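You operate a simulated robot arm through the tools that you are given. There is no shell and no other tool. Be economical: measure what you need, move in short steps, check, and stop when the job is done.

The job below is to be done with a simulated two-armed robot. You get a single attempt, and the scene is never put back.

TASK
Pick up the filter screen with the largest size on its label from the top of the tinting bench with one hand, pass it to the other hand and put it on the left middle shelf of the test bench.

The check looks at the end state, three seconds after you hand in, the way a careful person would. Anything else that was tipped, shoved, dropped, spilled or broken makes it a failure.

THE ROBOT
Two 6-joint arms with two-finger parallel grippers on one trunk, on a base that drives. Base frame: it is fixed to the floor where the robot stands at the start and does not move with it; the origin is under the middle of the robot, x ahead of it, y to its left, z up; the surface under the hand at the start is at about z = 85. Lengths are in cm, angles in rad, forces in N, time in s.
The left shoulder is at the start at [-7.7, 17.7, 83.2], the right one opposite. With the tool pointing down near the work surface each hand reaches from about 10 to 72 cm from the robot's upright axis, wherever it stands, measured 20 degrees to its own side. Places, roughly: left middle shelf of the test bench [70, -270, 50]. Payload 1.57 kg a hand.
The TCP of each hand is the grasp point between the finger pads, 3 cm short of the fingertips. In the tool frame z runs along the fingers and y along their closing line. The gripper opens to 8 cm. The fingers are 1.7 cm wide and 1.2 cm thick; the gripper's body (4 by 8.2 cm) begins 8 cm behind the TCP.
Orientation is that of the tool frame in the base frame, as a unit quaternion [w, x, y, z]. With the fingers straight down and closing along the base's y, the tool's x points along the base's -x, its y along +y and its z along -z.

THE INTERFACE
- The arms move only by the tool nudge_tool. It takes "left_plan", "right_plan" or both (then of equal length, played together; a hand with none holds still); each is a list of rows, each an object (a shift or turn left out is 0, a gripper value left out holds the last) with "linear": the shift along the base's x, y, z in cm, a list of three; "rotation": the turn, a rotation vector about the base's x, y, z in rad, a list of three; "grip": the opening, from 0 (shut) to 1 (fully open). In form: [{"linear": [dx, dy, dz], "rotation": [wx, wy, wz], "grip": grip}, ...]. A call has 1 to 12 rows; each row shifts and turns the commanded pose from where the row before left it. Rows are played at 5 a second. More than 5 cm and 0.15 rad between two rows, or a gripper value outside its range, and nothing of the call is played. A pose out of reach is approached as far as the arm can. The call stops where the force on the tool passes 40 N (or 10 N more than at its start, if that is more) or the arm is blocked; 0.2 s more then pass. The fingers move at their own pace (about 7.2 cm/s each) and stop on an object; they squeeze with about 20 N. The grip force told is the motor's: it shows also when the fingers shut on nothing. Time passes only in rows, and 0.2 s behind the last, so rows that do not move let the fingers close. The reply holds the time, the measured pose of the TCP, the force on the tool along the base axes, the opening and the grip force, in the units named above and with some noise, with the torque about the TCP (base axes, N m) and any sound that the robot's microphone picked up.
- Cameras (640 x 400 px; columns grow to the right, rows downward): "scene" is now at [3.68, -0.94, 155.46]; the picture's right is [-0.11, -0.99, 0.00], its down [-0.76, 0.08, -0.65] and it looks along [0.64, -0.07, -0.76] (base axes); focal length 272 px, centre (320, 200). "left" rides on the left gripper at [7.2, 0.7, -12.2] in its tool frame; the picture's right is [-0.09, 1.00, 0.00], its down [-0.84, -0.08, -0.54] and it looks along [-0.54, -0.05, 0.84] (tool axes); focal length 238 px, centre (320, 200). "right" rides on the right gripper at [7.2, -0.7, -12.2] in its tool frame; the picture's right is [0.09, 1.00, 0.00], its down [-0.84, 0.08, -0.54] and it looks along [-0.54, 0.05, 0.84] (tool axes); focal length 238 px, centre (320, 200).
- grab_frame(camera): a new picture of that camera. No time passes.
- raise_lower(by): slides the trunk up (or, below 0, down) by that many cm; the arms and the scene camera ride with it, the base frame stays. It gives what a move gives, with no picture.
- steer(legs): drives the robot by 1 to 6 legs, each [ahead, left, turn to the left] in cm, cm and rad, along the robot's own axes; the way and the turn of a leg run together, so that a leg with both is an arc; at most 150 cm and 3.142 rad a leg. The arms and the cameras ride along, it lands a little off, and it stops where it bumps. It gives what a move gives.
- head_to(pan, tilt): turns the head with the scene camera to pan (to the left, within 2.496 rad either way) and tilt (down, from -0.506 to 1.204), counted from straight ahead of the robot. It gives what a move gives.
- locate(camera, pixels): there is no depth. For up to 12 entries [column, row, z] of the newest picture of that camera ("zoom" is the newest enlarged one), the place [x, y] in the base frame at which the ray of that pixel passes the height z, good to about 0.3 cm. No time passes.
- close_up(camera, box): a new picture of the part [left, top, right, bottom] of that camera's present view, enlarged. No time passes.
- sign_off(): hands the job in; it is judged then, once.

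Keep the steps short. Do not move on a guess: measure, check each grasp and each placing, and mend mistakes. In all there are 80 turns and 62 pictures (those below and enlarged ones count). Leave the grippers open and the arms clear of the work at the hand-in unless told otherwise, and finish with a single line.

The tools are called after "Emit:" as a command line: name --argument value ..., lists and objects as JSON in quotes. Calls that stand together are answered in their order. nudge_tool: Moves the arms, as the interface text tells. Its arguments: {"type":"object","properties":{"left_plan":{"type":"array"},"right_plan":{"type":"array"}},"required":[]} The other tools are called the same way: raise_lower (by) slides the trunk up or down; steer (legs) drives the base; head_to (pan, tilt) turns the head that bears the scene camera; grab_frame (camera) takes a picture; locate (camera, pixels) gives the place at which the rays of pixels pass given heights; close_up (camera, box) takes an enlarged picture of a part of a camera's view; sign_off () hands the job in.

At the start:

```text
clock: 0.0
left_eef_pos: [48.72, 17.84, 110.59]
left_tool_rot: [0.0, 0.0, 1.0, 0.0]
left_wrist_force: [-0.4, 0.7, -0.1]
left_torque: [0.02, 0.02, -0.03]
left_width: 7.98
left_grip_force: 0.2
right_eef_pos: [39.34, -13.24, 109.1]
right_tool_rot: [0.0, 0.0, 1.0, -0.001]
right_wrist_force: [0.0, -0.2, 0.6]
right_torque: [-0.01, 0.0, 0.02]
right_width: 7.98
right_grip_force: 0.1
trunk travel left (down, up): [-27.5, 5.3]
robot x, y, heading: [0.22, -0.17, 0.001]
head pan, tilt: [-0.105, 0.866]
```

scene: 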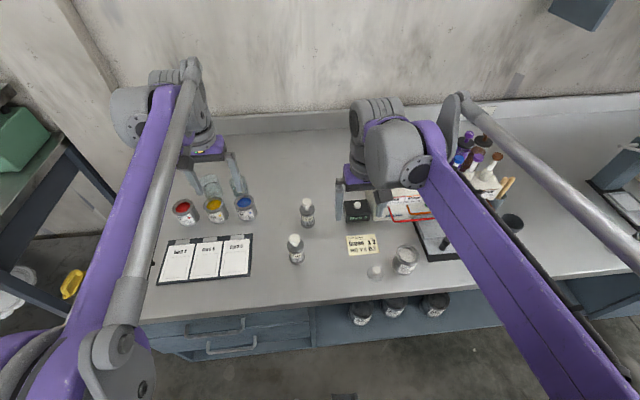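
right: 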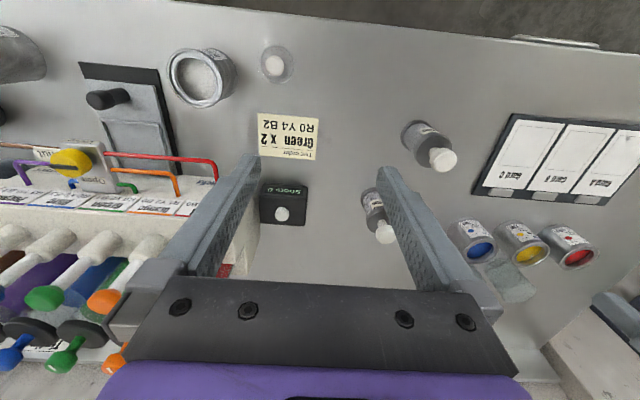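
left: 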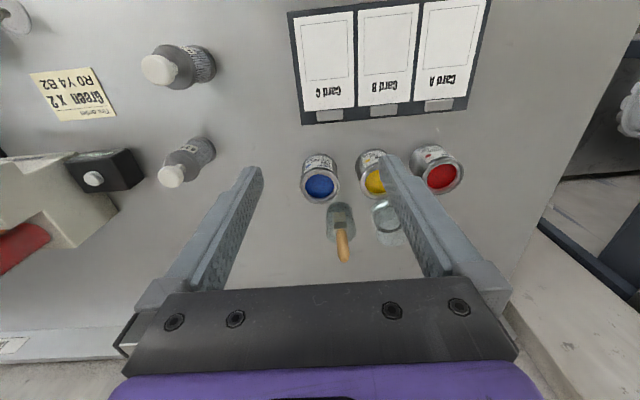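

The scene view shows a rack with coloured wire parts near (410,205), which could be the filter screens. I'll enlarge that area in the scene and right camera views.

Emit:
close_up --camera "scene" --box '[340, 120, 560, 290]'

Emit:
close_up --camera "right" --box '[0, 40, 320, 240]'

```text
2.35 times, centred on (450, 205) of scene
```

zoom: 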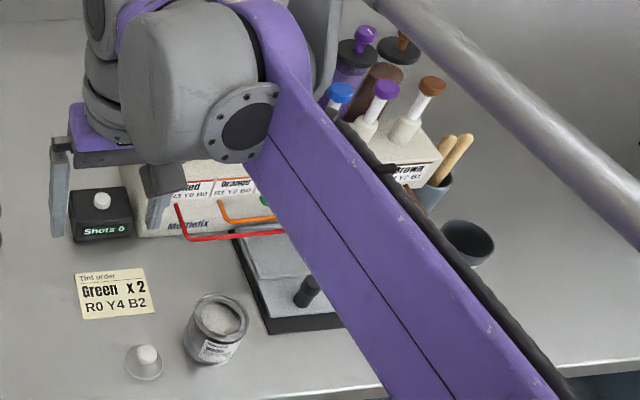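

```text
2.00 times, centred on (160, 140) of right
```

zoom: 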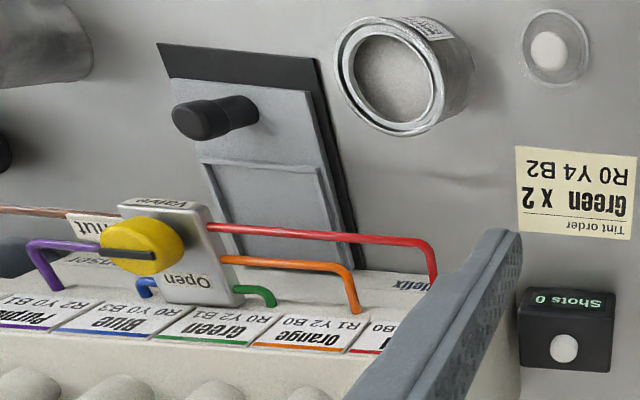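

No filter screens are visible yet. I'll turn the head to look around to the right.

Emit:
head_to --pan -0.8 --tilt 0.6

Emit:
grab_frame --camera "scene"

Emit:
head_to --pan 0.9 --tilt 0.6

Emit:
grab_frame --camera "scene"

Emit:
head_to --pan -1.7 --tilt 0.5

Emit:
grab_frame --camera "scene"

```text
clock: 1.1
left_eef_pos: [48.68, 17.83, 110.56]
left_tool_rot: [0.0, -0.001, 1.0, 0.0]
left_wrist_force: [-0.2, 0.2, -0.5]
left_torque: [0.03, -0.02, 0.0]
left_width: 7.97
left_grip_force: 0.1
right_eef_pos: [39.17, -13.19, 108.99]
right_tool_rot: [0.0, 0.0, 1.0, 0.0]
right_wrist_force: [-0.2, -0.7, 0.7]
right_torque: [-0.01, -0.02, 0.02]
right_width: 7.98
right_grip_force: 0.0
trunk travel left (down, up): [-27.5, 5.3]
robot x, y, heading: [-0.17, -0.05, 0.001]
head pan, tilt: [-0.799, 0.6]
```

```text
56 pictures are left
```

scene: 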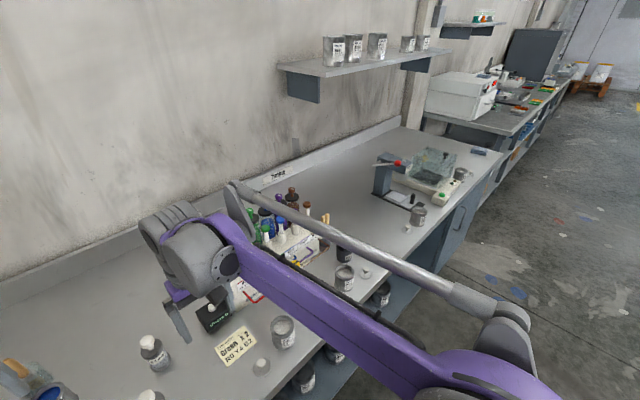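

```text
clock: 2.8
left_eef_pos: [48.6, 17.9, 110.54]
left_tool_rot: [0.001, 0.0, 1.0, -0.001]
left_wrist_force: [-0.1, -0.5, 0.1]
left_torque: [0.01, 0.01, 0.0]
left_width: 8.0
left_grip_force: 0.1
right_eef_pos: [39.24, -13.18, 108.94]
right_tool_rot: [0.0, -0.001, 1.0, 0.0]
right_wrist_force: [0.6, -0.6, 0.8]
right_torque: [-0.01, 0.0, -0.01]
right_width: 7.98
right_grip_force: 0.0
trunk travel left (down, up): [-27.5, 5.3]
robot x, y, heading: [-0.09, 0.14, 0.003]
head pan, tilt: [0.901, 0.6]
```

```text
55 pictures are left
```

scene: 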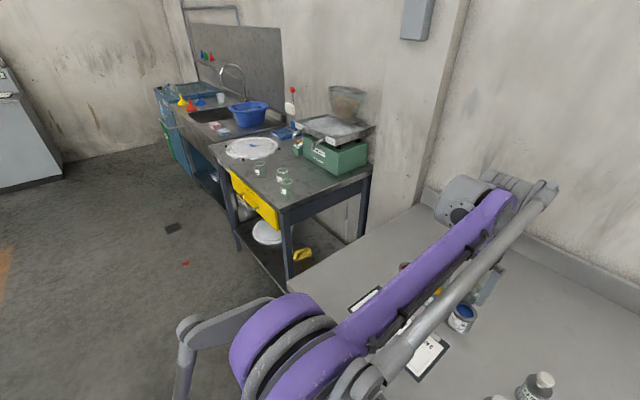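

```text
clock: 5.1
left_eef_pos: [48.83, 17.96, 110.64]
left_tool_rot: [0.0, 0.0, 1.0, 0.0]
left_wrist_force: [0.1, 0.0, -0.1]
left_torque: [0.03, 0.01, 0.03]
left_width: 8.01
left_grip_force: 0.1
right_eef_pos: [39.16, -13.26, 109.05]
right_tool_rot: [0.0, -0.001, 1.0, 0.0]
right_wrist_force: [0.3, 1.0, -0.8]
right_torque: [0.0, 0.02, -0.02]
right_width: 8.01
right_grip_force: 0.1
trunk travel left (down, up): [-27.5, 5.3]
robot x, y, heading: [-0.12, -0.16, 0.005]
head pan, tilt: [-1.7, 0.499]
```

```text
54 pictures are left
```

scene: 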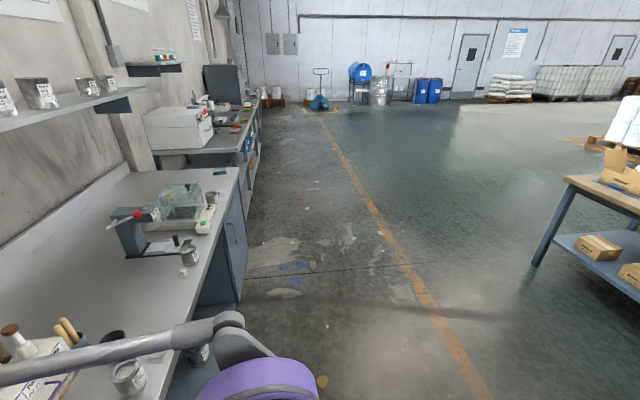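

No screens yet. I'll enlarge the far bench to the right in this view, then look around the rest.

Emit:
close_up --camera "scene" --box '[100, 40, 300, 290]'

Emit:
head_to --pan -0.8 --tilt 0.6

Emit:
close_up --camera "scene" --box '[230, 10, 640, 266]'

```text
1.60 times, centred on (200, 165) of scene
```

zoom: 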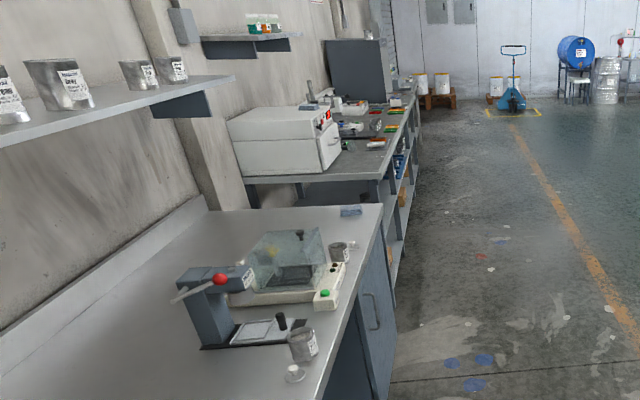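

```text
clock: 6.3
left_eef_pos: [48.57, 17.74, 110.57]
left_tool_rot: [0.0, 0.001, 1.0, 0.0]
left_wrist_force: [-0.1, -0.5, 0.3]
left_torque: [0.02, 0.01, 0.01]
left_width: 8.0
left_grip_force: 0.1
right_eef_pos: [39.16, -13.29, 109.06]
right_tool_rot: [-0.001, 0.0, 1.0, 0.0]
right_wrist_force: [0.2, -0.7, -0.4]
right_torque: [-0.01, 0.01, -0.01]
right_width: 8.0
right_grip_force: 0.1
trunk travel left (down, up): [-27.5, 5.3]
robot x, y, heading: [0.21, 0.11, -0.003]
head pan, tilt: [-0.799, 0.6]
```

```text
1.56 times, centred on (435, 138) of scene
```

zoom: 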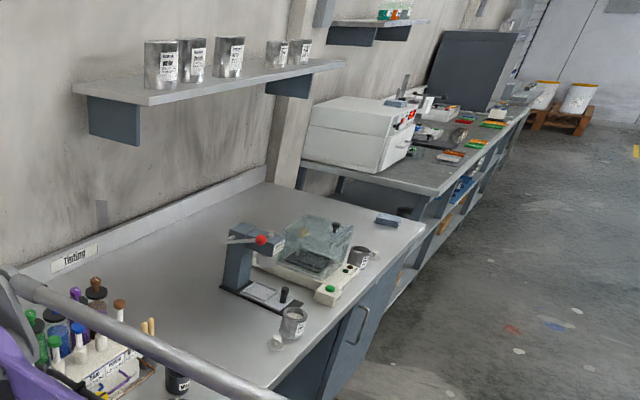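

The sign marks this bench as "Tinting". The open grey containers at about (283,330), (345,275) and (418,215) could be mesh screens, so I'll enlarge them.

Emit:
close_up --camera "scene" --box '[370, 140, 500, 240]'

Emit:
close_up --camera "scene" --box '[190, 230, 400, 400]'

Emit:
close_up --camera "right" --box '[120, 30, 320, 160]'

```text
4.00 times, centred on (435, 190) of scene
```

zoom: 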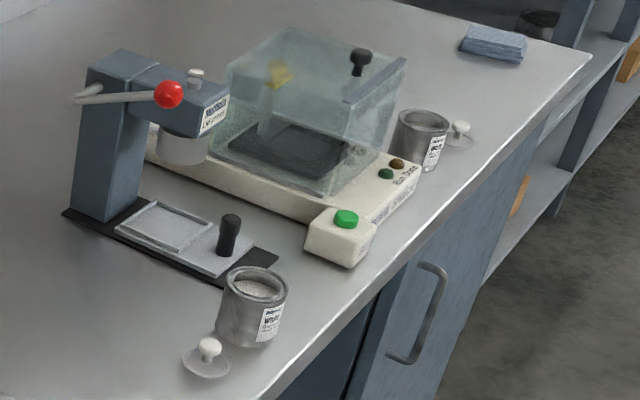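

```text
2.35 times, centred on (295, 315) of scene
```

zoom: 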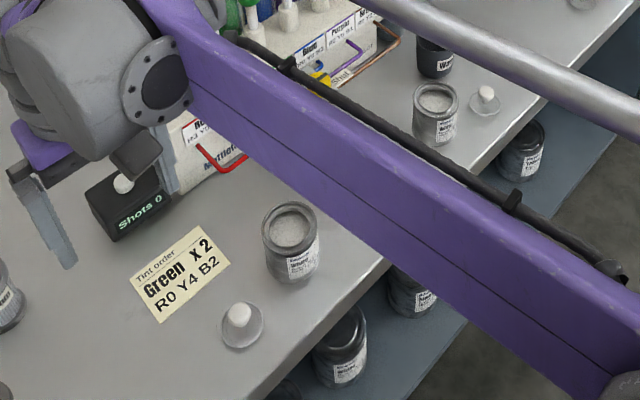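

```text
3.08 times, centred on (220, 95) of right
```

zoom: 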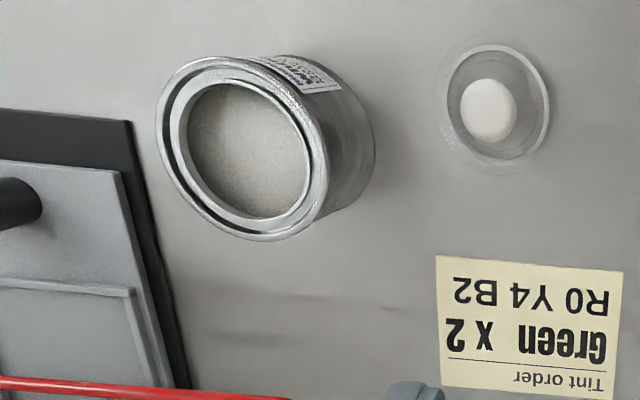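

I still haven't found any screens. Parts of the bench are hidden by the arms, so I'll back off 35 cm (the floor there looks clear) and look again.

Emit:
steer --legs '[[-35, 0, 0]]'

Emit:
head_to --pan 0.0 --tilt 0.6

Emit:
grab_frame --camera "scene"

Emit:
head_to --pan -0.9 --tilt 0.6

Emit:
grab_frame --camera "scene"

```text
clock: 8.6
left_eef_pos: [14.09, 17.68, 110.76]
left_tool_rot: [0.0, 0.005, 1.0, 0.0]
left_wrist_force: [0.7, -1.1, 0.0]
left_torque: [0.02, 0.01, 0.03]
left_width: 7.98
left_grip_force: 0.1
right_eef_pos: [4.2, -13.44, 109.07]
right_tool_rot: [0.001, 0.005, 1.0, 0.0]
right_wrist_force: [0.0, 0.0, -0.6]
right_torque: [-0.01, 0.01, 0.01]
right_width: 8.0
right_grip_force: 0.0
trunk travel left (down, up): [-27.5, 5.3]
robot x, y, heading: [-34.75, 0.39, -0.003]
head pan, tilt: [-0.799, 0.6]
```

```text
clock: 9.7
left_eef_pos: [14.15, 17.57, 110.57]
left_tool_rot: [0.0, 0.006, 1.0, 0.0]
left_wrist_force: [0.2, 0.1, 0.6]
left_torque: [-0.01, 0.03, -0.01]
left_width: 8.0
left_grip_force: 0.0
right_eef_pos: [4.44, -13.46, 109.07]
right_tool_rot: [0.0, 0.005, 1.0, 0.001]
right_wrist_force: [-0.3, -0.5, -0.5]
right_torque: [0.0, 0.01, 0.01]
right_width: 8.03
right_grip_force: 0.1
trunk travel left (down, up): [-27.5, 5.3]
robot x, y, heading: [-34.48, -0.21, -0.013]
head pan, tilt: [0.0, 0.6]
```

```text
48 pictures are left
```

scene: 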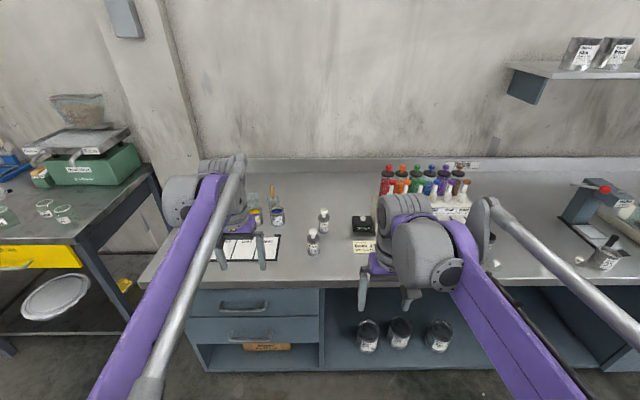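

```text
clock: 10.9
left_eef_pos: [14.15, 17.66, 110.66]
left_tool_rot: [0.001, 0.005, 1.0, 0.0]
left_wrist_force: [-0.3, 0.0, -0.7]
left_torque: [0.01, 0.03, -0.01]
left_width: 8.0
left_grip_force: 0.1
right_eef_pos: [4.4, -13.51, 109.05]
right_tool_rot: [0.001, 0.006, 1.0, 0.0]
right_wrist_force: [-1.0, -0.7, 1.5]
right_torque: [0.03, 0.0, -0.02]
right_width: 7.99
right_grip_force: 0.1
trunk travel left (down, up): [-27.5, 5.3]
robot x, y, heading: [-34.94, 0.34, -0.004]
head pan, tilt: [-0.901, 0.6]
```

```text
47 pictures are left
```

scene: 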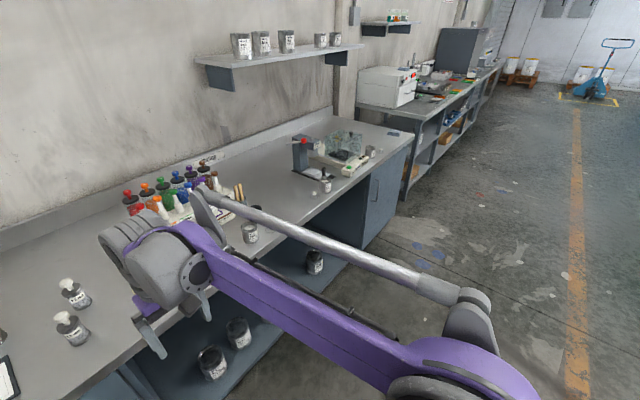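

I'll read the labels on the two white-capped bottles and check the blue item at the bench's right end. Then I'll drive right along the bench.

Emit:
close_up --camera "scene" --box '[360, 110, 440, 160]'

Emit:
steer --legs '[[0, -100, 0]]'

Emit:
head_to --pan 0.15 --tilt 0.55

Emit:
grab_frame --camera "scene"

Emit:
head_to --pan -0.8 --tilt 0.55

Emit:
grab_frame --camera "scene"

```text
8.00 times, centred on (400, 135) of scene
```

zoom: 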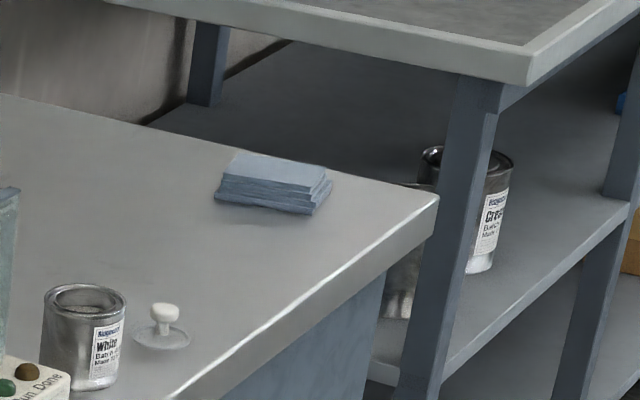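

```text
clock: 20.0
left_eef_pos: [13.44, -81.7, 110.65]
left_tool_rot: [0.0, 0.0, 1.0, -0.001]
left_wrist_force: [0.0, -0.6, -0.1]
left_torque: [-0.03, -0.01, -0.03]
left_width: 7.99
left_grip_force: 0.0
right_eef_pos: [3.86, -112.97, 108.96]
right_tool_rot: [0.001, 0.001, 1.0, 0.0]
right_wrist_force: [0.3, 0.4, 0.7]
right_torque: [0.01, 0.04, -0.01]
right_width: 8.0
right_grip_force: 0.0
trunk travel left (down, up): [-27.5, 5.3]
robot x, y, heading: [-35.51, -99.6, -0.002]
head pan, tilt: [-0.901, 0.6]
```

```text
clock: 21.3
left_eef_pos: [13.43, -81.63, 110.67]
left_tool_rot: [0.0, 0.0, 1.0, 0.0]
left_wrist_force: [0.2, 0.0, 0.0]
left_torque: [0.01, 0.01, 0.0]
left_width: 8.03
left_grip_force: 0.1
right_eef_pos: [3.97, -112.79, 109.07]
right_tool_rot: [0.0, 0.001, 1.0, 0.0]
right_wrist_force: [0.0, -0.7, -0.6]
right_torque: [-0.01, -0.02, -0.02]
right_width: 8.02
right_grip_force: 0.1
trunk travel left (down, up): [-27.5, 5.3]
robot x, y, heading: [-35.18, -99.8, 0.001]
head pan, tilt: [0.15, 0.55]
```

```text
45 pictures are left
```

scene: 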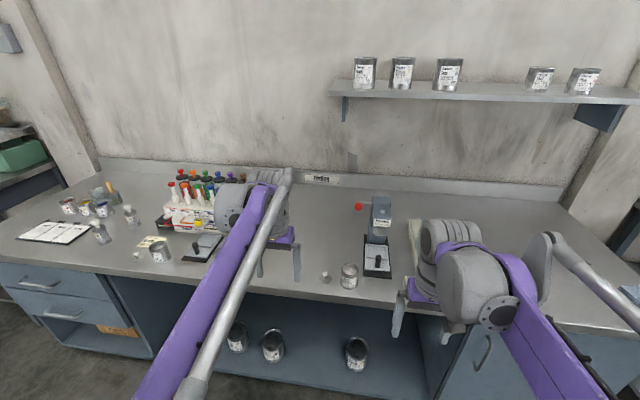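

```text
clock: 22.5
left_eef_pos: [13.45, -81.77, 110.65]
left_tool_rot: [0.0, 0.001, 1.0, 0.0]
left_wrist_force: [-0.5, 0.4, 0.2]
left_torque: [-0.02, 0.02, 0.0]
left_width: 8.0
left_grip_force: 0.0
right_eef_pos: [3.88, -112.8, 109.11]
right_tool_rot: [0.0, 0.001, 1.0, 0.0]
right_wrist_force: [0.3, -0.1, 0.2]
right_torque: [-0.04, 0.02, 0.0]
right_width: 8.01
right_grip_force: 0.1
trunk travel left (down, up): [-27.5, 5.3]
robot x, y, heading: [-34.84, -99.27, 0.001]
head pan, tilt: [-0.799, 0.55]
```

```text
44 pictures are left
```

scene: 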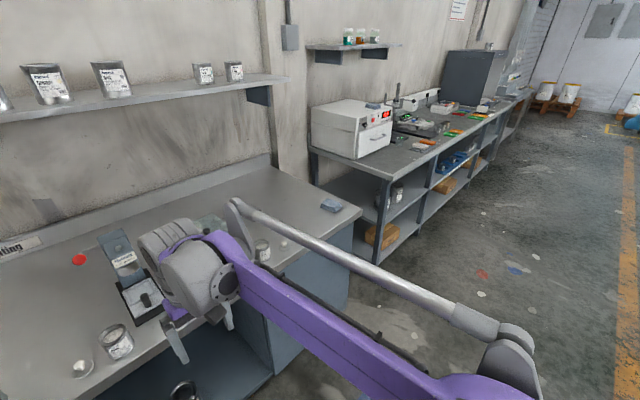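

Two pieces with mesh-like grey bodies and white heads sit at about (130,215) and (100,232) in the earlier view. They may be spray-gun filter screens, so I'll look back at them enlarged.

Emit:
head_to --pan 0.7 --tilt 0.55

Emit:
grab_frame --camera "scene"

```text
clock: 24.1
left_eef_pos: [13.48, -81.74, 110.71]
left_tool_rot: [0.0, 0.001, 1.0, 0.0]
left_wrist_force: [0.8, 0.0, -0.2]
left_torque: [0.01, 0.01, 0.01]
left_width: 8.0
left_grip_force: 0.0
right_eef_pos: [3.75, -112.79, 109.09]
right_tool_rot: [0.001, 0.001, 1.0, -0.001]
right_wrist_force: [0.3, -0.2, 0.7]
right_torque: [0.01, 0.01, 0.02]
right_width: 8.01
right_grip_force: 0.0
trunk travel left (down, up): [-27.5, 5.3]
robot x, y, heading: [-35.22, -99.52, -0.004]
head pan, tilt: [0.7, 0.55]
```

```text
43 pictures are left
```

scene: 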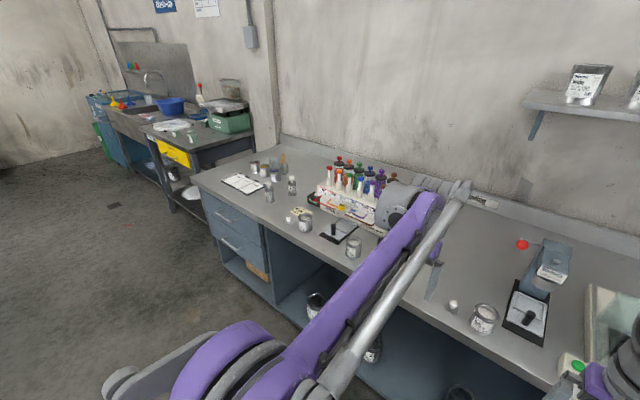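

Emit:
close_up --camera "scene" --box '[240, 150, 320, 230]'

Emit:
close_up --camera "scene" --box '[260, 160, 308, 208]'

```text
5.00 times, centred on (280, 190) of scene
```

zoom: 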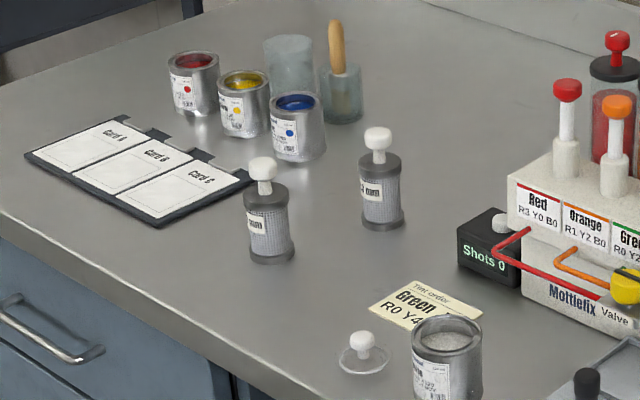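

```text
8.33 times, centred on (284, 184) of scene
```

zoom: 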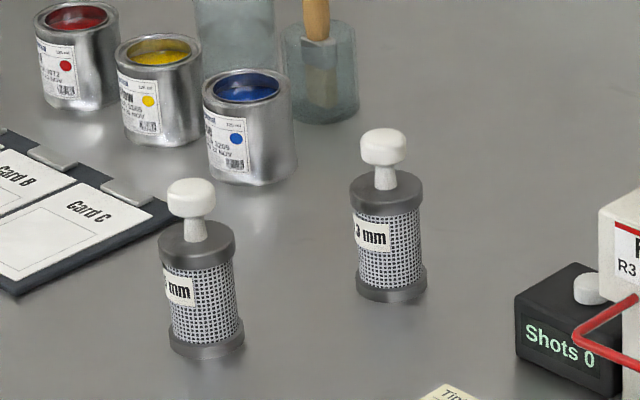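

Those are the filter screens, with mesh bodies, white knobs and labels in mm. The labels face more to the left, so I'll drive back left to read them.

Emit:
steer --legs '[[0, 110, 0]]'

Emit:
head_to --pan 0.0 --tilt 0.7

Emit:
grab_frame --camera "scene"

```text
clock: 33.8
left_eef_pos: [14.12, 24.69, 110.64]
left_tool_rot: [-0.001, 0.004, 1.0, 0.001]
left_wrist_force: [1.1, 0.8, -0.2]
left_torque: [-0.03, 0.01, -0.02]
left_width: 8.0
left_grip_force: 0.0
right_eef_pos: [4.39, -6.43, 109.14]
right_tool_rot: [0.0, 0.004, 1.0, -0.001]
right_wrist_force: [0.7, -0.3, -0.7]
right_torque: [0.01, 0.03, 0.0]
right_width: 8.0
right_grip_force: 0.0
trunk travel left (down, up): [-27.5, 5.3]
robot x, y, heading: [-34.55, 6.8, -0.007]
head pan, tilt: [0.7, 0.55]
```

```text
clock: 34.9
left_eef_pos: [14.11, 24.56, 110.59]
left_tool_rot: [0.0, 0.004, 1.0, 0.001]
left_wrist_force: [0.1, 1.3, 0.3]
left_torque: [0.01, -0.02, -0.02]
left_width: 7.97
left_grip_force: 0.1
right_eef_pos: [4.4, -6.27, 109.05]
right_tool_rot: [0.0, 0.005, 1.0, 0.0]
right_wrist_force: [0.4, 0.2, 0.6]
right_torque: [0.02, 0.02, 0.03]
right_width: 8.01
right_grip_force: 0.1
trunk travel left (down, up): [-27.5, 5.3]
robot x, y, heading: [-34.96, 7.21, -0.007]
head pan, tilt: [0.0, 0.7]
```

```text
40 pictures are left
```

scene: 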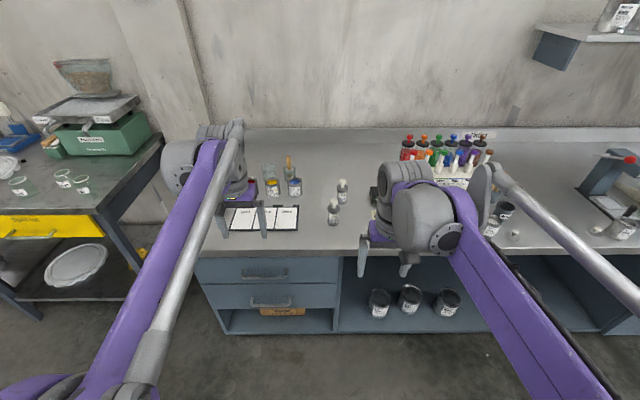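

The screens are at (334,212) and (342,190). I'll enlarge them.

Emit:
close_up --camera "scene" --box '[316, 172, 364, 232]'

```text
6.67 times, centred on (340, 202) of scene
```

zoom: 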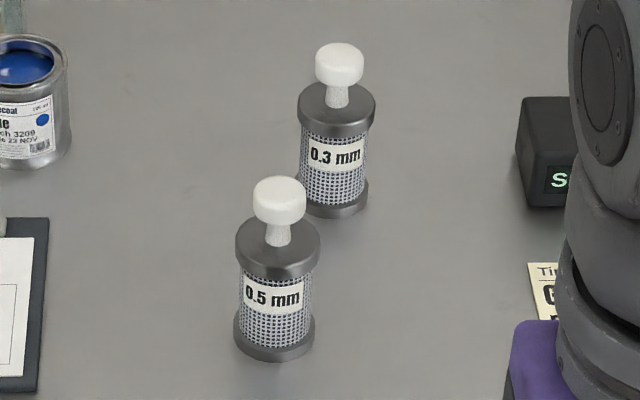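

The front screen reads 0.5 mm and the rear one 0.3 mm, so the target is the front one. Next I'll locate its base, rim and knob.

Emit:
locate --camera "zoom" --pixels '[[274, 340, 85], [235, 335, 85], [314, 335, 85], [334, 205, 85], [278, 245, 92], [278, 245, 93], [278, 195, 97], [255, 200, 97], [304, 200, 97], [279, 240, 94]]'

```text
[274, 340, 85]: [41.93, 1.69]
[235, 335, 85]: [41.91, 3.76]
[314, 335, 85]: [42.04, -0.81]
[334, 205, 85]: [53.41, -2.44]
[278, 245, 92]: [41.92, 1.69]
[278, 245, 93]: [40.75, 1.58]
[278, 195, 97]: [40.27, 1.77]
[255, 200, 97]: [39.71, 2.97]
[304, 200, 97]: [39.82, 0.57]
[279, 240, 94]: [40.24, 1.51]
```

The target is at about (41.9, 1.6), with the body top near z 92, the knob at 94–96 and a diameter of about 4.6 cm. I'll pull the right hand back first, then drive ahead.

Emit:
nudge_tool --right_plan '[{"linear": [-4, -2, 0]}, {"linear": [-4, -2, 0]}, {"linear": [-4, -2, 0]}]'

Emit:
steer --legs '[[30, -5, 0]]'

Emit:
head_to --pan 0.0 --tilt 0.85

Emit:
grab_frame --camera "scene"

Emit:
grab_frame --camera "left"

```text
clock: 35.6
left_eef_pos: [13.96, 24.75, 110.75]
left_tool_rot: [0.001, 0.005, 1.0, 0.0]
left_wrist_force: [-0.2, 0.4, -0.1]
left_torque: [0.01, 0.0, 0.02]
left_width: 7.99
left_grip_force: 0.0
right_eef_pos: [-7.66, -12.53, 109.2]
right_tool_rot: [0.001, 0.004, 1.0, 0.0]
right_wrist_force: [0.3, 0.6, 0.0]
right_torque: [0.0, -0.03, 0.02]
right_width: 8.0
right_grip_force: 0.0
trunk travel left (down, up): [-27.5, 5.3]
robot x, y, heading: [-34.49, 7.27, -0.008]
head pan, tilt: [0.0, 0.7]
```

```text
clock: 37.7
left_eef_pos: [44.4, 19.31, 110.56]
left_tool_rot: [0.0, 0.006, 1.0, 0.0]
left_wrist_force: [0.7, 0.7, -0.3]
left_torque: [-0.01, 0.01, 0.03]
left_width: 8.01
left_grip_force: 0.0
right_eef_pos: [22.66, -17.83, 109.23]
right_tool_rot: [0.0, 0.005, 1.0, 0.0]
right_wrist_force: [-0.3, -0.2, -1.1]
right_torque: [0.0, 0.05, 0.0]
right_width: 7.99
right_grip_force: 0.0
trunk travel left (down, up): [-27.5, 5.3]
robot x, y, heading: [-4.17, 1.83, -0.016]
head pan, tilt: [0.0, 0.7]
```

```text
clock: 38.4
left_eef_pos: [44.29, 19.26, 110.7]
left_tool_rot: [0.0, 0.005, 1.0, 0.0]
left_wrist_force: [0.4, -1.0, 0.1]
left_torque: [0.01, -0.02, -0.04]
left_width: 8.01
left_grip_force: 0.0
right_eef_pos: [22.71, -17.84, 109.17]
right_tool_rot: [0.0, 0.005, 1.0, 0.001]
right_wrist_force: [-0.4, 0.3, 0.7]
right_torque: [-0.02, 0.0, 0.02]
right_width: 8.02
right_grip_force: 0.1
trunk travel left (down, up): [-27.5, 5.3]
robot x, y, heading: [-4.35, 2.16, -0.007]
head pan, tilt: [0.0, 0.85]
```

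```text
38 pictures are left
```

scene: 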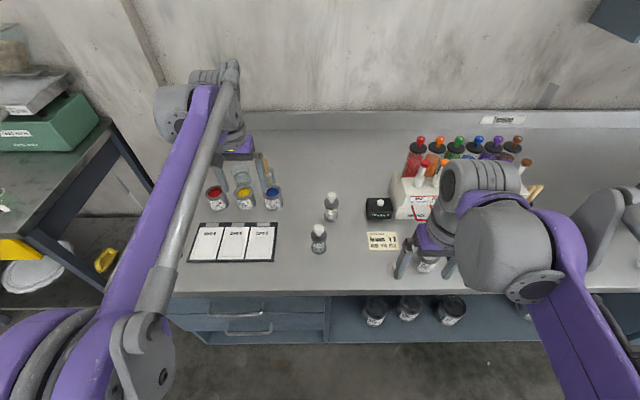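

```text
37 pictures are left
```

left: 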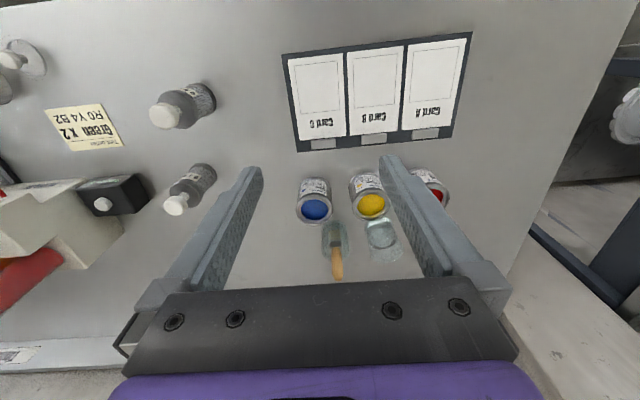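

The hand is clear above everything. I'll shift the left hand over the target at constant height, by about [-2.4, -17.6], then check with its camera.

Emit:
nudge_tool --left_plan '[{"linear": [-0.6, -4.4, 0]}, {"linear": [-0.6, -4.4, 0]}, {"linear": [-0.6, -4.4, 0]}, {"linear": [-0.6, -4.4, 0]}, {}]'

Emit:
grab_frame --camera "left"

Emit:
close_up --camera "scene" --box '[278, 180, 378, 270]'

```text
clock: 39.6
left_eef_pos: [41.93, 1.54, 110.82]
left_tool_rot: [0.001, 0.006, 1.0, 0.0]
left_wrist_force: [0.1, 1.1, -0.2]
left_torque: [-0.03, 0.01, 0.05]
left_width: 8.01
left_grip_force: 0.1
right_eef_pos: [22.61, -17.81, 109.07]
right_tool_rot: [0.0, 0.004, 1.0, 0.001]
right_wrist_force: [0.0, -0.2, 0.4]
right_torque: [-0.02, 0.04, -0.04]
right_width: 8.0
right_grip_force: 0.0
trunk travel left (down, up): [-27.5, 5.3]
robot x, y, heading: [-4.24, 1.87, -0.01]
head pan, tilt: [0.0, 0.85]
```

```text
36 pictures are left
```

left: 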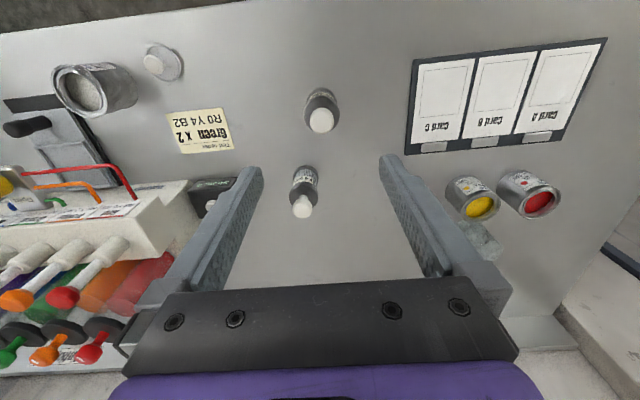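

```text
4.44 times, centred on (328, 225) of scene
```

zoom: 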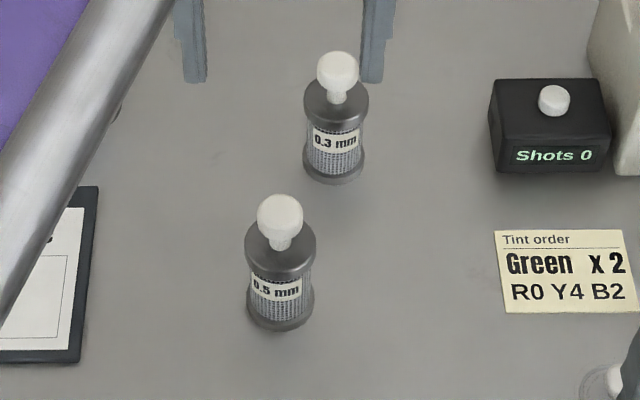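

Both screens show in the left camera, the target (nearer the robot) with its knob at (322,120). I'll triangulate it with both cameras.

Emit:
locate --camera "left" --pixels '[[322, 120, 94], [322, 120, 96], [322, 120, 98], [302, 207, 96], [319, 90, 85], [319, 88, 92]]'

Emit:
locate --camera "zoom" --pixels '[[280, 212, 94], [280, 212, 96], [280, 212, 98], [281, 308, 85], [281, 328, 85], [281, 242, 92], [281, 242, 93]]'

```text
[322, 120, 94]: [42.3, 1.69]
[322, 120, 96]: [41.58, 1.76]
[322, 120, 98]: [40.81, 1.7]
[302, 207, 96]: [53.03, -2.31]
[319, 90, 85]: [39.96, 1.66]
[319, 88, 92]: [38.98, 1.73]
```

```text
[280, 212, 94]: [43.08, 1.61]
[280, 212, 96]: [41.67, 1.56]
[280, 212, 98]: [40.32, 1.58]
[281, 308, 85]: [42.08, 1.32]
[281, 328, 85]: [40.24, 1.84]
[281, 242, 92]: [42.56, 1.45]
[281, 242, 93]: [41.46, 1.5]
```

Both cameras agree: the knob's centre is at (41.8, 1.65, about 96) and the flange top at about 92.7. I'll lower the left hand in two stages, first to z≈100.

Emit:
nudge_tool --left_plan '[{"linear": [0, 0.1, -4], "grip": 1}, {"linear": [0, 0, -4]}, {"linear": [0, 0, -2.5]}, {}]'

Emit:
grab_frame --camera "left"

Emit:
close_up --camera "scene" --box '[278, 180, 378, 270]'

```text
clock: 40.6
left_eef_pos: [41.96, 1.91, 100.09]
left_tool_rot: [0.0, 0.005, 1.0, -0.001]
left_wrist_force: [0.8, 0.1, 0.0]
left_torque: [0.02, 0.02, -0.01]
left_width: 8.01
left_grip_force: 0.0
right_eef_pos: [22.67, -17.89, 109.04]
right_tool_rot: [0.0, 0.006, 1.0, 0.0]
right_wrist_force: [-0.8, -0.2, 0.1]
right_torque: [0.01, -0.01, 0.02]
right_width: 7.99
right_grip_force: 0.1
trunk travel left (down, up): [-27.5, 5.3]
robot x, y, heading: [-4.63, 1.53, -0.013]
head pan, tilt: [0.0, 0.85]
```

```text
34 pictures are left
```

left: 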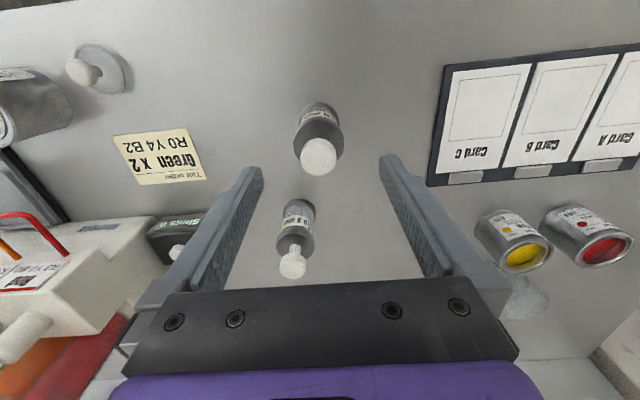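

```text
4.44 times, centred on (328, 225) of scene
```

zoom: 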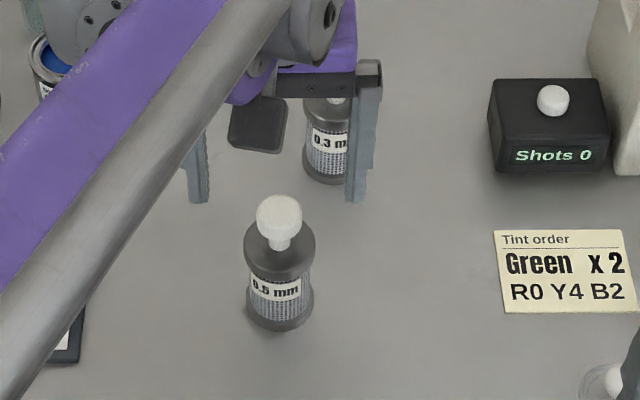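

The knob is centred between the fingers at (319,157). One more check of its position, then I'll descend.

Emit:
locate --camera "left" --pixels '[[319, 157, 96], [319, 157, 97], [319, 138, 93]]'

Emit:
nudge_tool --left_plan '[{"linear": [0, -0.2, -2]}, {"linear": [0, 0, -1.6]}, {}]'

Emit:
grab_frame --camera "left"

```text
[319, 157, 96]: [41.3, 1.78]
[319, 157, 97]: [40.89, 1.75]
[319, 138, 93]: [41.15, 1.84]
```

```text
clock: 41.4
left_eef_pos: [41.78, 1.7, 96.62]
left_tool_rot: [0.0, 0.005, 1.0, 0.0]
left_wrist_force: [0.0, -1.1, 0.2]
left_torque: [-0.03, 0.02, 0.0]
left_width: 8.01
left_grip_force: 0.1
right_eef_pos: [22.67, -17.89, 109.13]
right_tool_rot: [0.0, 0.006, 1.0, 0.0]
right_wrist_force: [-0.1, 0.3, -1.2]
right_torque: [0.01, 0.02, 0.0]
right_width: 8.0
right_grip_force: 0.1
trunk travel left (down, up): [-27.5, 5.3]
robot x, y, heading: [-4.16, 1.68, -0.007]
head pan, tilt: [0.0, 0.85]
```

```text
32 pictures are left
```

left: 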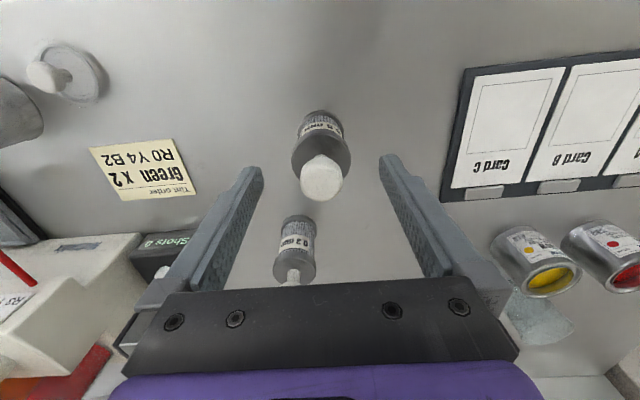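

The TCP should appear at (319,192) and the knob is at (321,178), so the knob is about 0.5 cm nearer the robot. I'll shift by -0.4 in x, lower 0.4 and close the gripper.

Emit:
nudge_tool --left_plan '[{"linear": [-0.4, 0, -0.4]}, {"grip": 0}, {}, {}, {}, {}]'

Emit:
grab_frame --camera "left"

```text
clock: 42.8
left_eef_pos: [41.39, 1.58, 96.1]
left_tool_rot: [0.0, 0.005, 1.0, -0.001]
left_wrist_force: [-0.3, 0.1, 0.3]
left_torque: [-0.01, 0.02, -0.02]
left_width: 2.69
left_grip_force: 20.2
right_eef_pos: [22.67, -17.76, 109.09]
right_tool_rot: [0.0, 0.005, 1.0, 0.0]
right_wrist_force: [0.2, 0.1, 0.1]
right_torque: [0.01, -0.01, 0.03]
right_width: 7.99
right_grip_force: 0.0
trunk travel left (down, up): [-27.5, 5.3]
robot x, y, heading: [-4.19, 2.0, -0.007]
head pan, tilt: [0.0, 0.85]
```

```text
31 pictures are left
```

left: 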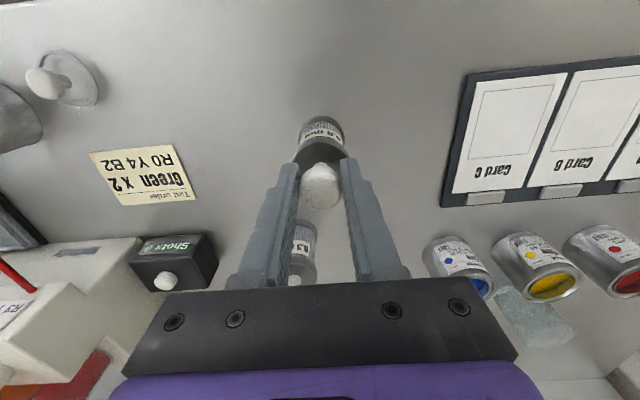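

The gripper closed at 2.69 cm with 20 N, so the knob is held. I'll lift slowly.

Emit:
nudge_tool --left_plan '[{"linear": [0, 0, 1.5]}, {"linear": [0, 0, 3]}, {"linear": [0, 0, 4]}, {"linear": [0, 0, 4]}, {}]'

Emit:
grab_frame --camera "left"

```text
clock: 44.0
left_eef_pos: [41.58, 1.73, 108.54]
left_tool_rot: [0.0, 0.005, 1.0, 0.0]
left_wrist_force: [-0.8, -1.0, -2.3]
left_torque: [-0.01, -0.03, 0.0]
left_width: 2.71
left_grip_force: 20.1
right_eef_pos: [22.67, -17.91, 109.13]
right_tool_rot: [0.001, 0.005, 1.0, -0.001]
right_wrist_force: [-0.2, -0.2, 1.1]
right_torque: [0.0, -0.02, 0.01]
right_width: 8.01
right_grip_force: 0.1
trunk travel left (down, up): [-27.5, 5.3]
robot x, y, heading: [-4.3, 1.81, -0.008]
head pan, tilt: [0.0, 0.85]
```

```text
30 pictures are left
```

left: 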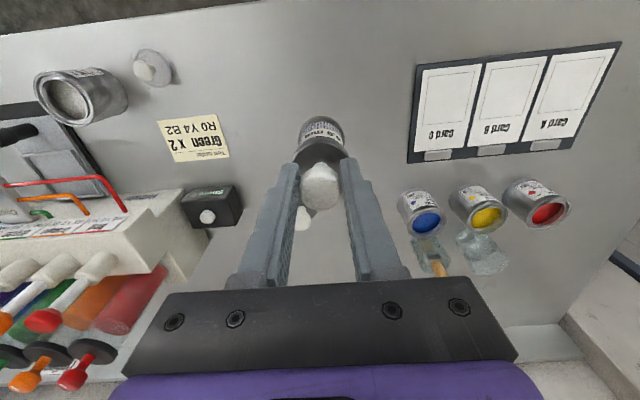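

The 0.5 mm screen is lifted and held. I'll back away from the bench for free space before passing it over.

Emit:
steer --legs '[[-50, 0, 0]]'

Emit:
nudge_tool --right_plan '[{"linear": [2, -0.5, 0], "rotation": [0, -0.15, 0]}, {"linear": [2, -0.5, 0], "rotation": [0, -0.15, 0]}, {"linear": [2, -0.5, 0], "rotation": [0, -0.15, 0]}, {"linear": [2, -0.5, 0], "rotation": [0, -0.15, 0]}, {"rotation": [0, -0.15, 0]}, {"rotation": [0, -0.15, 0]}, {"rotation": [0, -0.15, 0]}, {}]'

Emit:
grab_frame --camera "scene"

```text
clock: 47.0
left_eef_pos: [-9.4, 2.24, 108.57]
left_tool_rot: [0.0, 0.003, 1.0, -0.001]
left_wrist_force: [-0.4, 0.1, -2.2]
left_torque: [0.01, 0.02, -0.01]
left_width: 2.69
left_grip_force: 19.7
right_eef_pos: [-27.92, -17.29, 109.05]
right_tool_rot: [0.0, 0.004, 1.0, 0.0]
right_wrist_force: [0.4, 0.9, 0.2]
right_torque: [0.0, 0.0, 0.04]
right_width: 7.98
right_grip_force: 0.0
trunk travel left (down, up): [-27.5, 5.3]
robot x, y, heading: [-55.22, 2.63, -0.007]
head pan, tilt: [0.0, 0.85]
```

```text
clock: 48.8
left_eef_pos: [-9.11, 2.33, 108.52]
left_tool_rot: [0.0, 0.004, 1.0, 0.0]
left_wrist_force: [-0.4, 0.2, -1.9]
left_torque: [0.0, 0.02, 0.0]
left_width: 2.69
left_grip_force: 19.4
right_eef_pos: [-19.94, -19.33, 109.14]
right_tool_rot: [0.501, 0.003, 0.865, 0.002]
right_wrist_force: [-0.1, -0.5, 0.4]
right_torque: [-0.02, -0.03, -0.01]
right_width: 7.99
right_grip_force: 0.0
trunk travel left (down, up): [-27.5, 5.3]
robot x, y, heading: [-55.24, 2.25, -0.01]
head pan, tilt: [0.0, 0.85]
```

```text
29 pictures are left
```

scene: 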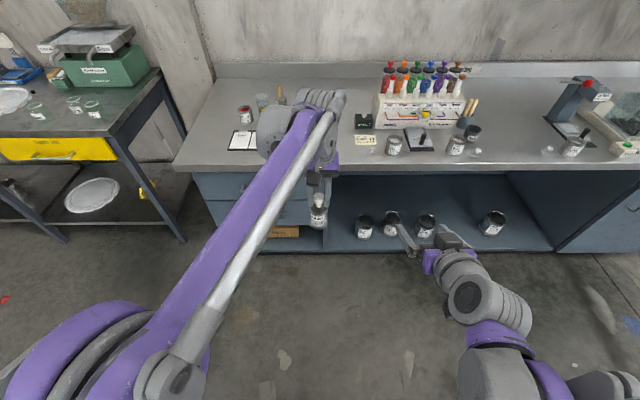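

The right hand points forward and 30° down, as planned. I'll yaw it 0.6 rad left and bring it to a standoff about 14 cm from the screen's body.

Emit:
nudge_tool --right_plan '[{"linear": [0.2, 2, -0.2], "rotation": [0, 0, 0.15]}, {"linear": [0.2, 4, -0.2], "rotation": [0, 0, 0.15]}, {"linear": [0.2, 4, -0.2], "rotation": [0, 0, 0.15]}, {"linear": [0.2, 4.8, -0.2], "rotation": [0, 0, 0.15]}, {}]'

Emit:
grab_frame --camera "right"

Emit:
close_up --camera "scene" --box '[240, 150, 480, 300]'

```text
clock: 50.0
left_eef_pos: [-9.19, 2.28, 108.53]
left_tool_rot: [0.0, 0.003, 1.0, 0.0]
left_wrist_force: [-0.3, 0.0, -1.9]
left_torque: [0.0, 0.01, -0.01]
left_width: 2.69
left_grip_force: 20.5
right_eef_pos: [-18.91, -4.73, 108.21]
right_tool_rot: [0.478, -0.254, 0.828, 0.15]
right_wrist_force: [-0.6, -0.1, 0.3]
right_torque: [0.01, 0.01, -0.01]
right_width: 8.04
right_grip_force: 0.1
trunk travel left (down, up): [-27.5, 5.3]
robot x, y, heading: [-55.06, 2.34, -0.01]
head pan, tilt: [0.0, 0.85]
```

```text
28 pictures are left
```

right: 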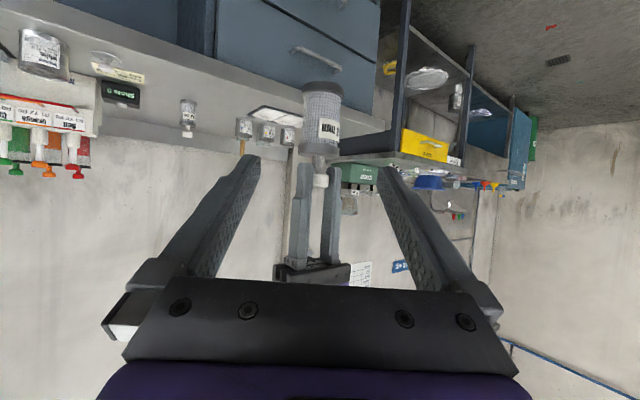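

```text
2.67 times, centred on (360, 225) of scene
```

zoom: 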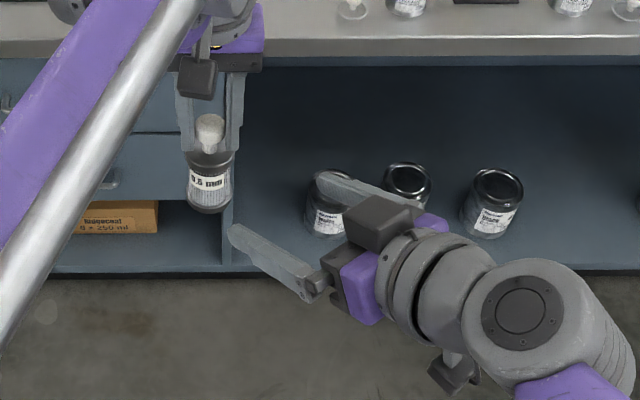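

The screen is lined up between the open right fingers, at about (322,120) in the right camera. I'll advance 8 cm along the finger direction and check.

Emit:
nudge_tool --right_plan '[{"linear": [2.86, 1.96, -2.0]}, {"linear": [2.86, 1.96, -2.0]}, {}]'

Emit:
grab_frame --camera "right"

Emit:
close_up --camera "scene" --box '[270, 160, 430, 260]'

```text
clock: 50.8
left_eef_pos: [-9.33, 2.33, 108.61]
left_tool_rot: [0.0, 0.004, 1.0, 0.0]
left_wrist_force: [-0.7, 0.6, -1.8]
left_torque: [-0.02, 0.02, -0.01]
left_width: 2.71
left_grip_force: 19.9
right_eef_pos: [-13.51, -0.53, 104.56]
right_tool_rot: [0.478, -0.252, 0.828, 0.15]
right_wrist_force: [-1.0, -0.5, -0.4]
right_torque: [0.02, 0.02, 0.0]
right_width: 7.99
right_grip_force: 0.1
trunk travel left (down, up): [-27.5, 5.3]
robot x, y, heading: [-54.92, 2.29, -0.004]
head pan, tilt: [0.0, 0.85]
```

```text
26 pictures are left
```

right: 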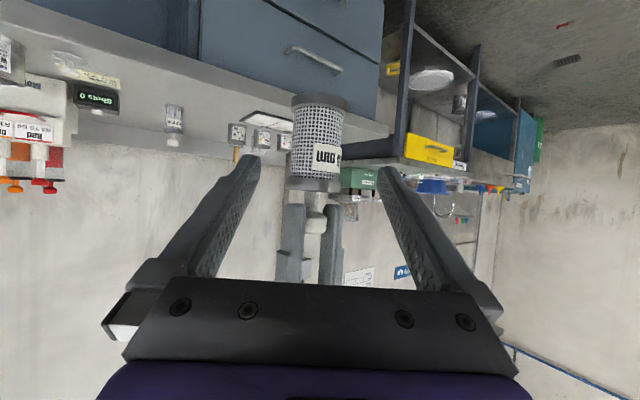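

```text
4.00 times, centred on (350, 210) of scene
```

zoom: 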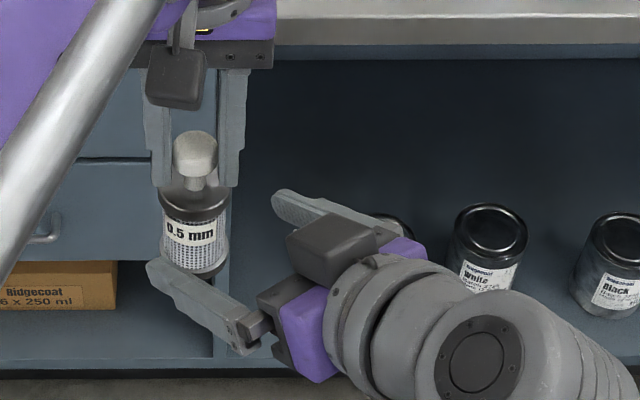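

The screen is between the fingers and the gripper body has clearance. I'll make the final advance of [4.2, 2.8, -3.2] in two steps.

Emit:
nudge_tool --right_plan '[{"linear": [2.1, 1.4, -1.6]}, {"linear": [2.1, 1.4, -1.6]}, {}]'

Emit:
grab_frame --camera "right"

Emit:
close_up --camera "scene" --box '[270, 160, 430, 260]'

```text
clock: 51.6
left_eef_pos: [-9.29, 2.37, 108.57]
left_tool_rot: [0.0, 0.003, 1.0, 0.0]
left_wrist_force: [-0.5, -0.6, -2.2]
left_torque: [0.02, -0.01, -0.03]
left_width: 2.7
left_grip_force: 19.9
right_eef_pos: [-9.14, 2.29, 101.04]
right_tool_rot: [0.478, -0.251, 0.828, 0.148]
right_wrist_force: [-0.3, -0.3, -0.3]
right_torque: [-0.01, 0.01, -0.01]
right_width: 8.02
right_grip_force: 0.0
trunk travel left (down, up): [-27.5, 5.3]
robot x, y, heading: [-55.03, 2.16, -0.005]
head pan, tilt: [0.0, 0.85]
```

```text
24 pictures are left
```

right: 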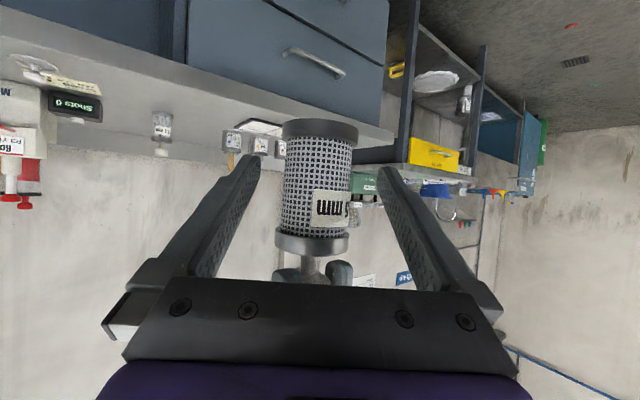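

```text
4.00 times, centred on (350, 210) of scene
```

zoom: 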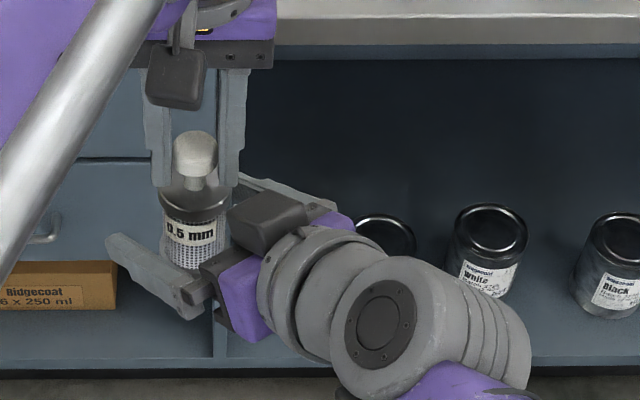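

The body is centred on the TCP pixel, at about (318,187) against (321,192). I'll close the right gripper.

Emit:
nudge_tool --right_plan '[{"grip": 0}, {}, {}, {}, {}]'

Emit:
grab_frame --camera "right"

```text
clock: 52.8
left_eef_pos: [-9.27, 2.41, 108.55]
left_tool_rot: [-0.001, 0.004, 1.0, 0.001]
left_wrist_force: [-9.9, 11.3, 4.3]
left_torque: [0.22, 0.48, 0.07]
left_width: 2.72
left_grip_force: 20.2
right_eef_pos: [-9.01, 2.21, 101.18]
right_tool_rot: [0.478, -0.252, 0.828, 0.149]
right_wrist_force: [10.9, -12.0, -4.2]
right_torque: [0.65, 0.28, -0.09]
right_width: 4.52
right_grip_force: 19.4
trunk travel left (down, up): [-27.5, 5.3]
robot x, y, heading: [-55.03, 2.57, -0.004]
head pan, tilt: [0.0, 0.85]
```

```text
22 pictures are left
```

right: 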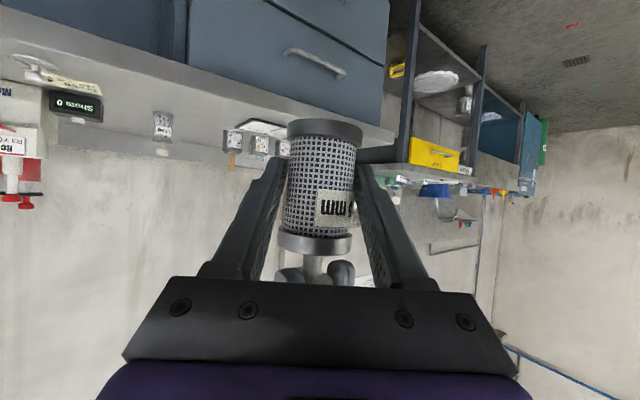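

The right hand holds the body at 4.52 cm, but there is a sideways load of about 16 N between the hands. I'll ease the right hand slightly along the force before the left lets go.

Emit:
nudge_tool --right_plan '[{"linear": [0.1, -0.12, 0]}, {}]'

```text
clock: 53.4
left_eef_pos: [-9.08, 2.38, 108.61]
left_tool_rot: [-0.001, 0.004, 1.0, 0.0]
left_wrist_force: [-5.5, 7.3, -1.3]
left_torque: [0.14, 0.36, 0.01]
left_width: 2.68
left_grip_force: 19.9
right_eef_pos: [-9.07, 2.28, 101.1]
right_tool_rot: [0.477, -0.253, 0.828, 0.15]
right_wrist_force: [6.2, -7.9, 0.3]
right_torque: [0.44, -0.01, -0.01]
right_width: 4.53
right_grip_force: 20.2
trunk travel left (down, up): [-27.5, 5.3]
robot x, y, heading: [-55.34, 2.15, -0.006]
head pan, tilt: [0.0, 0.85]
```

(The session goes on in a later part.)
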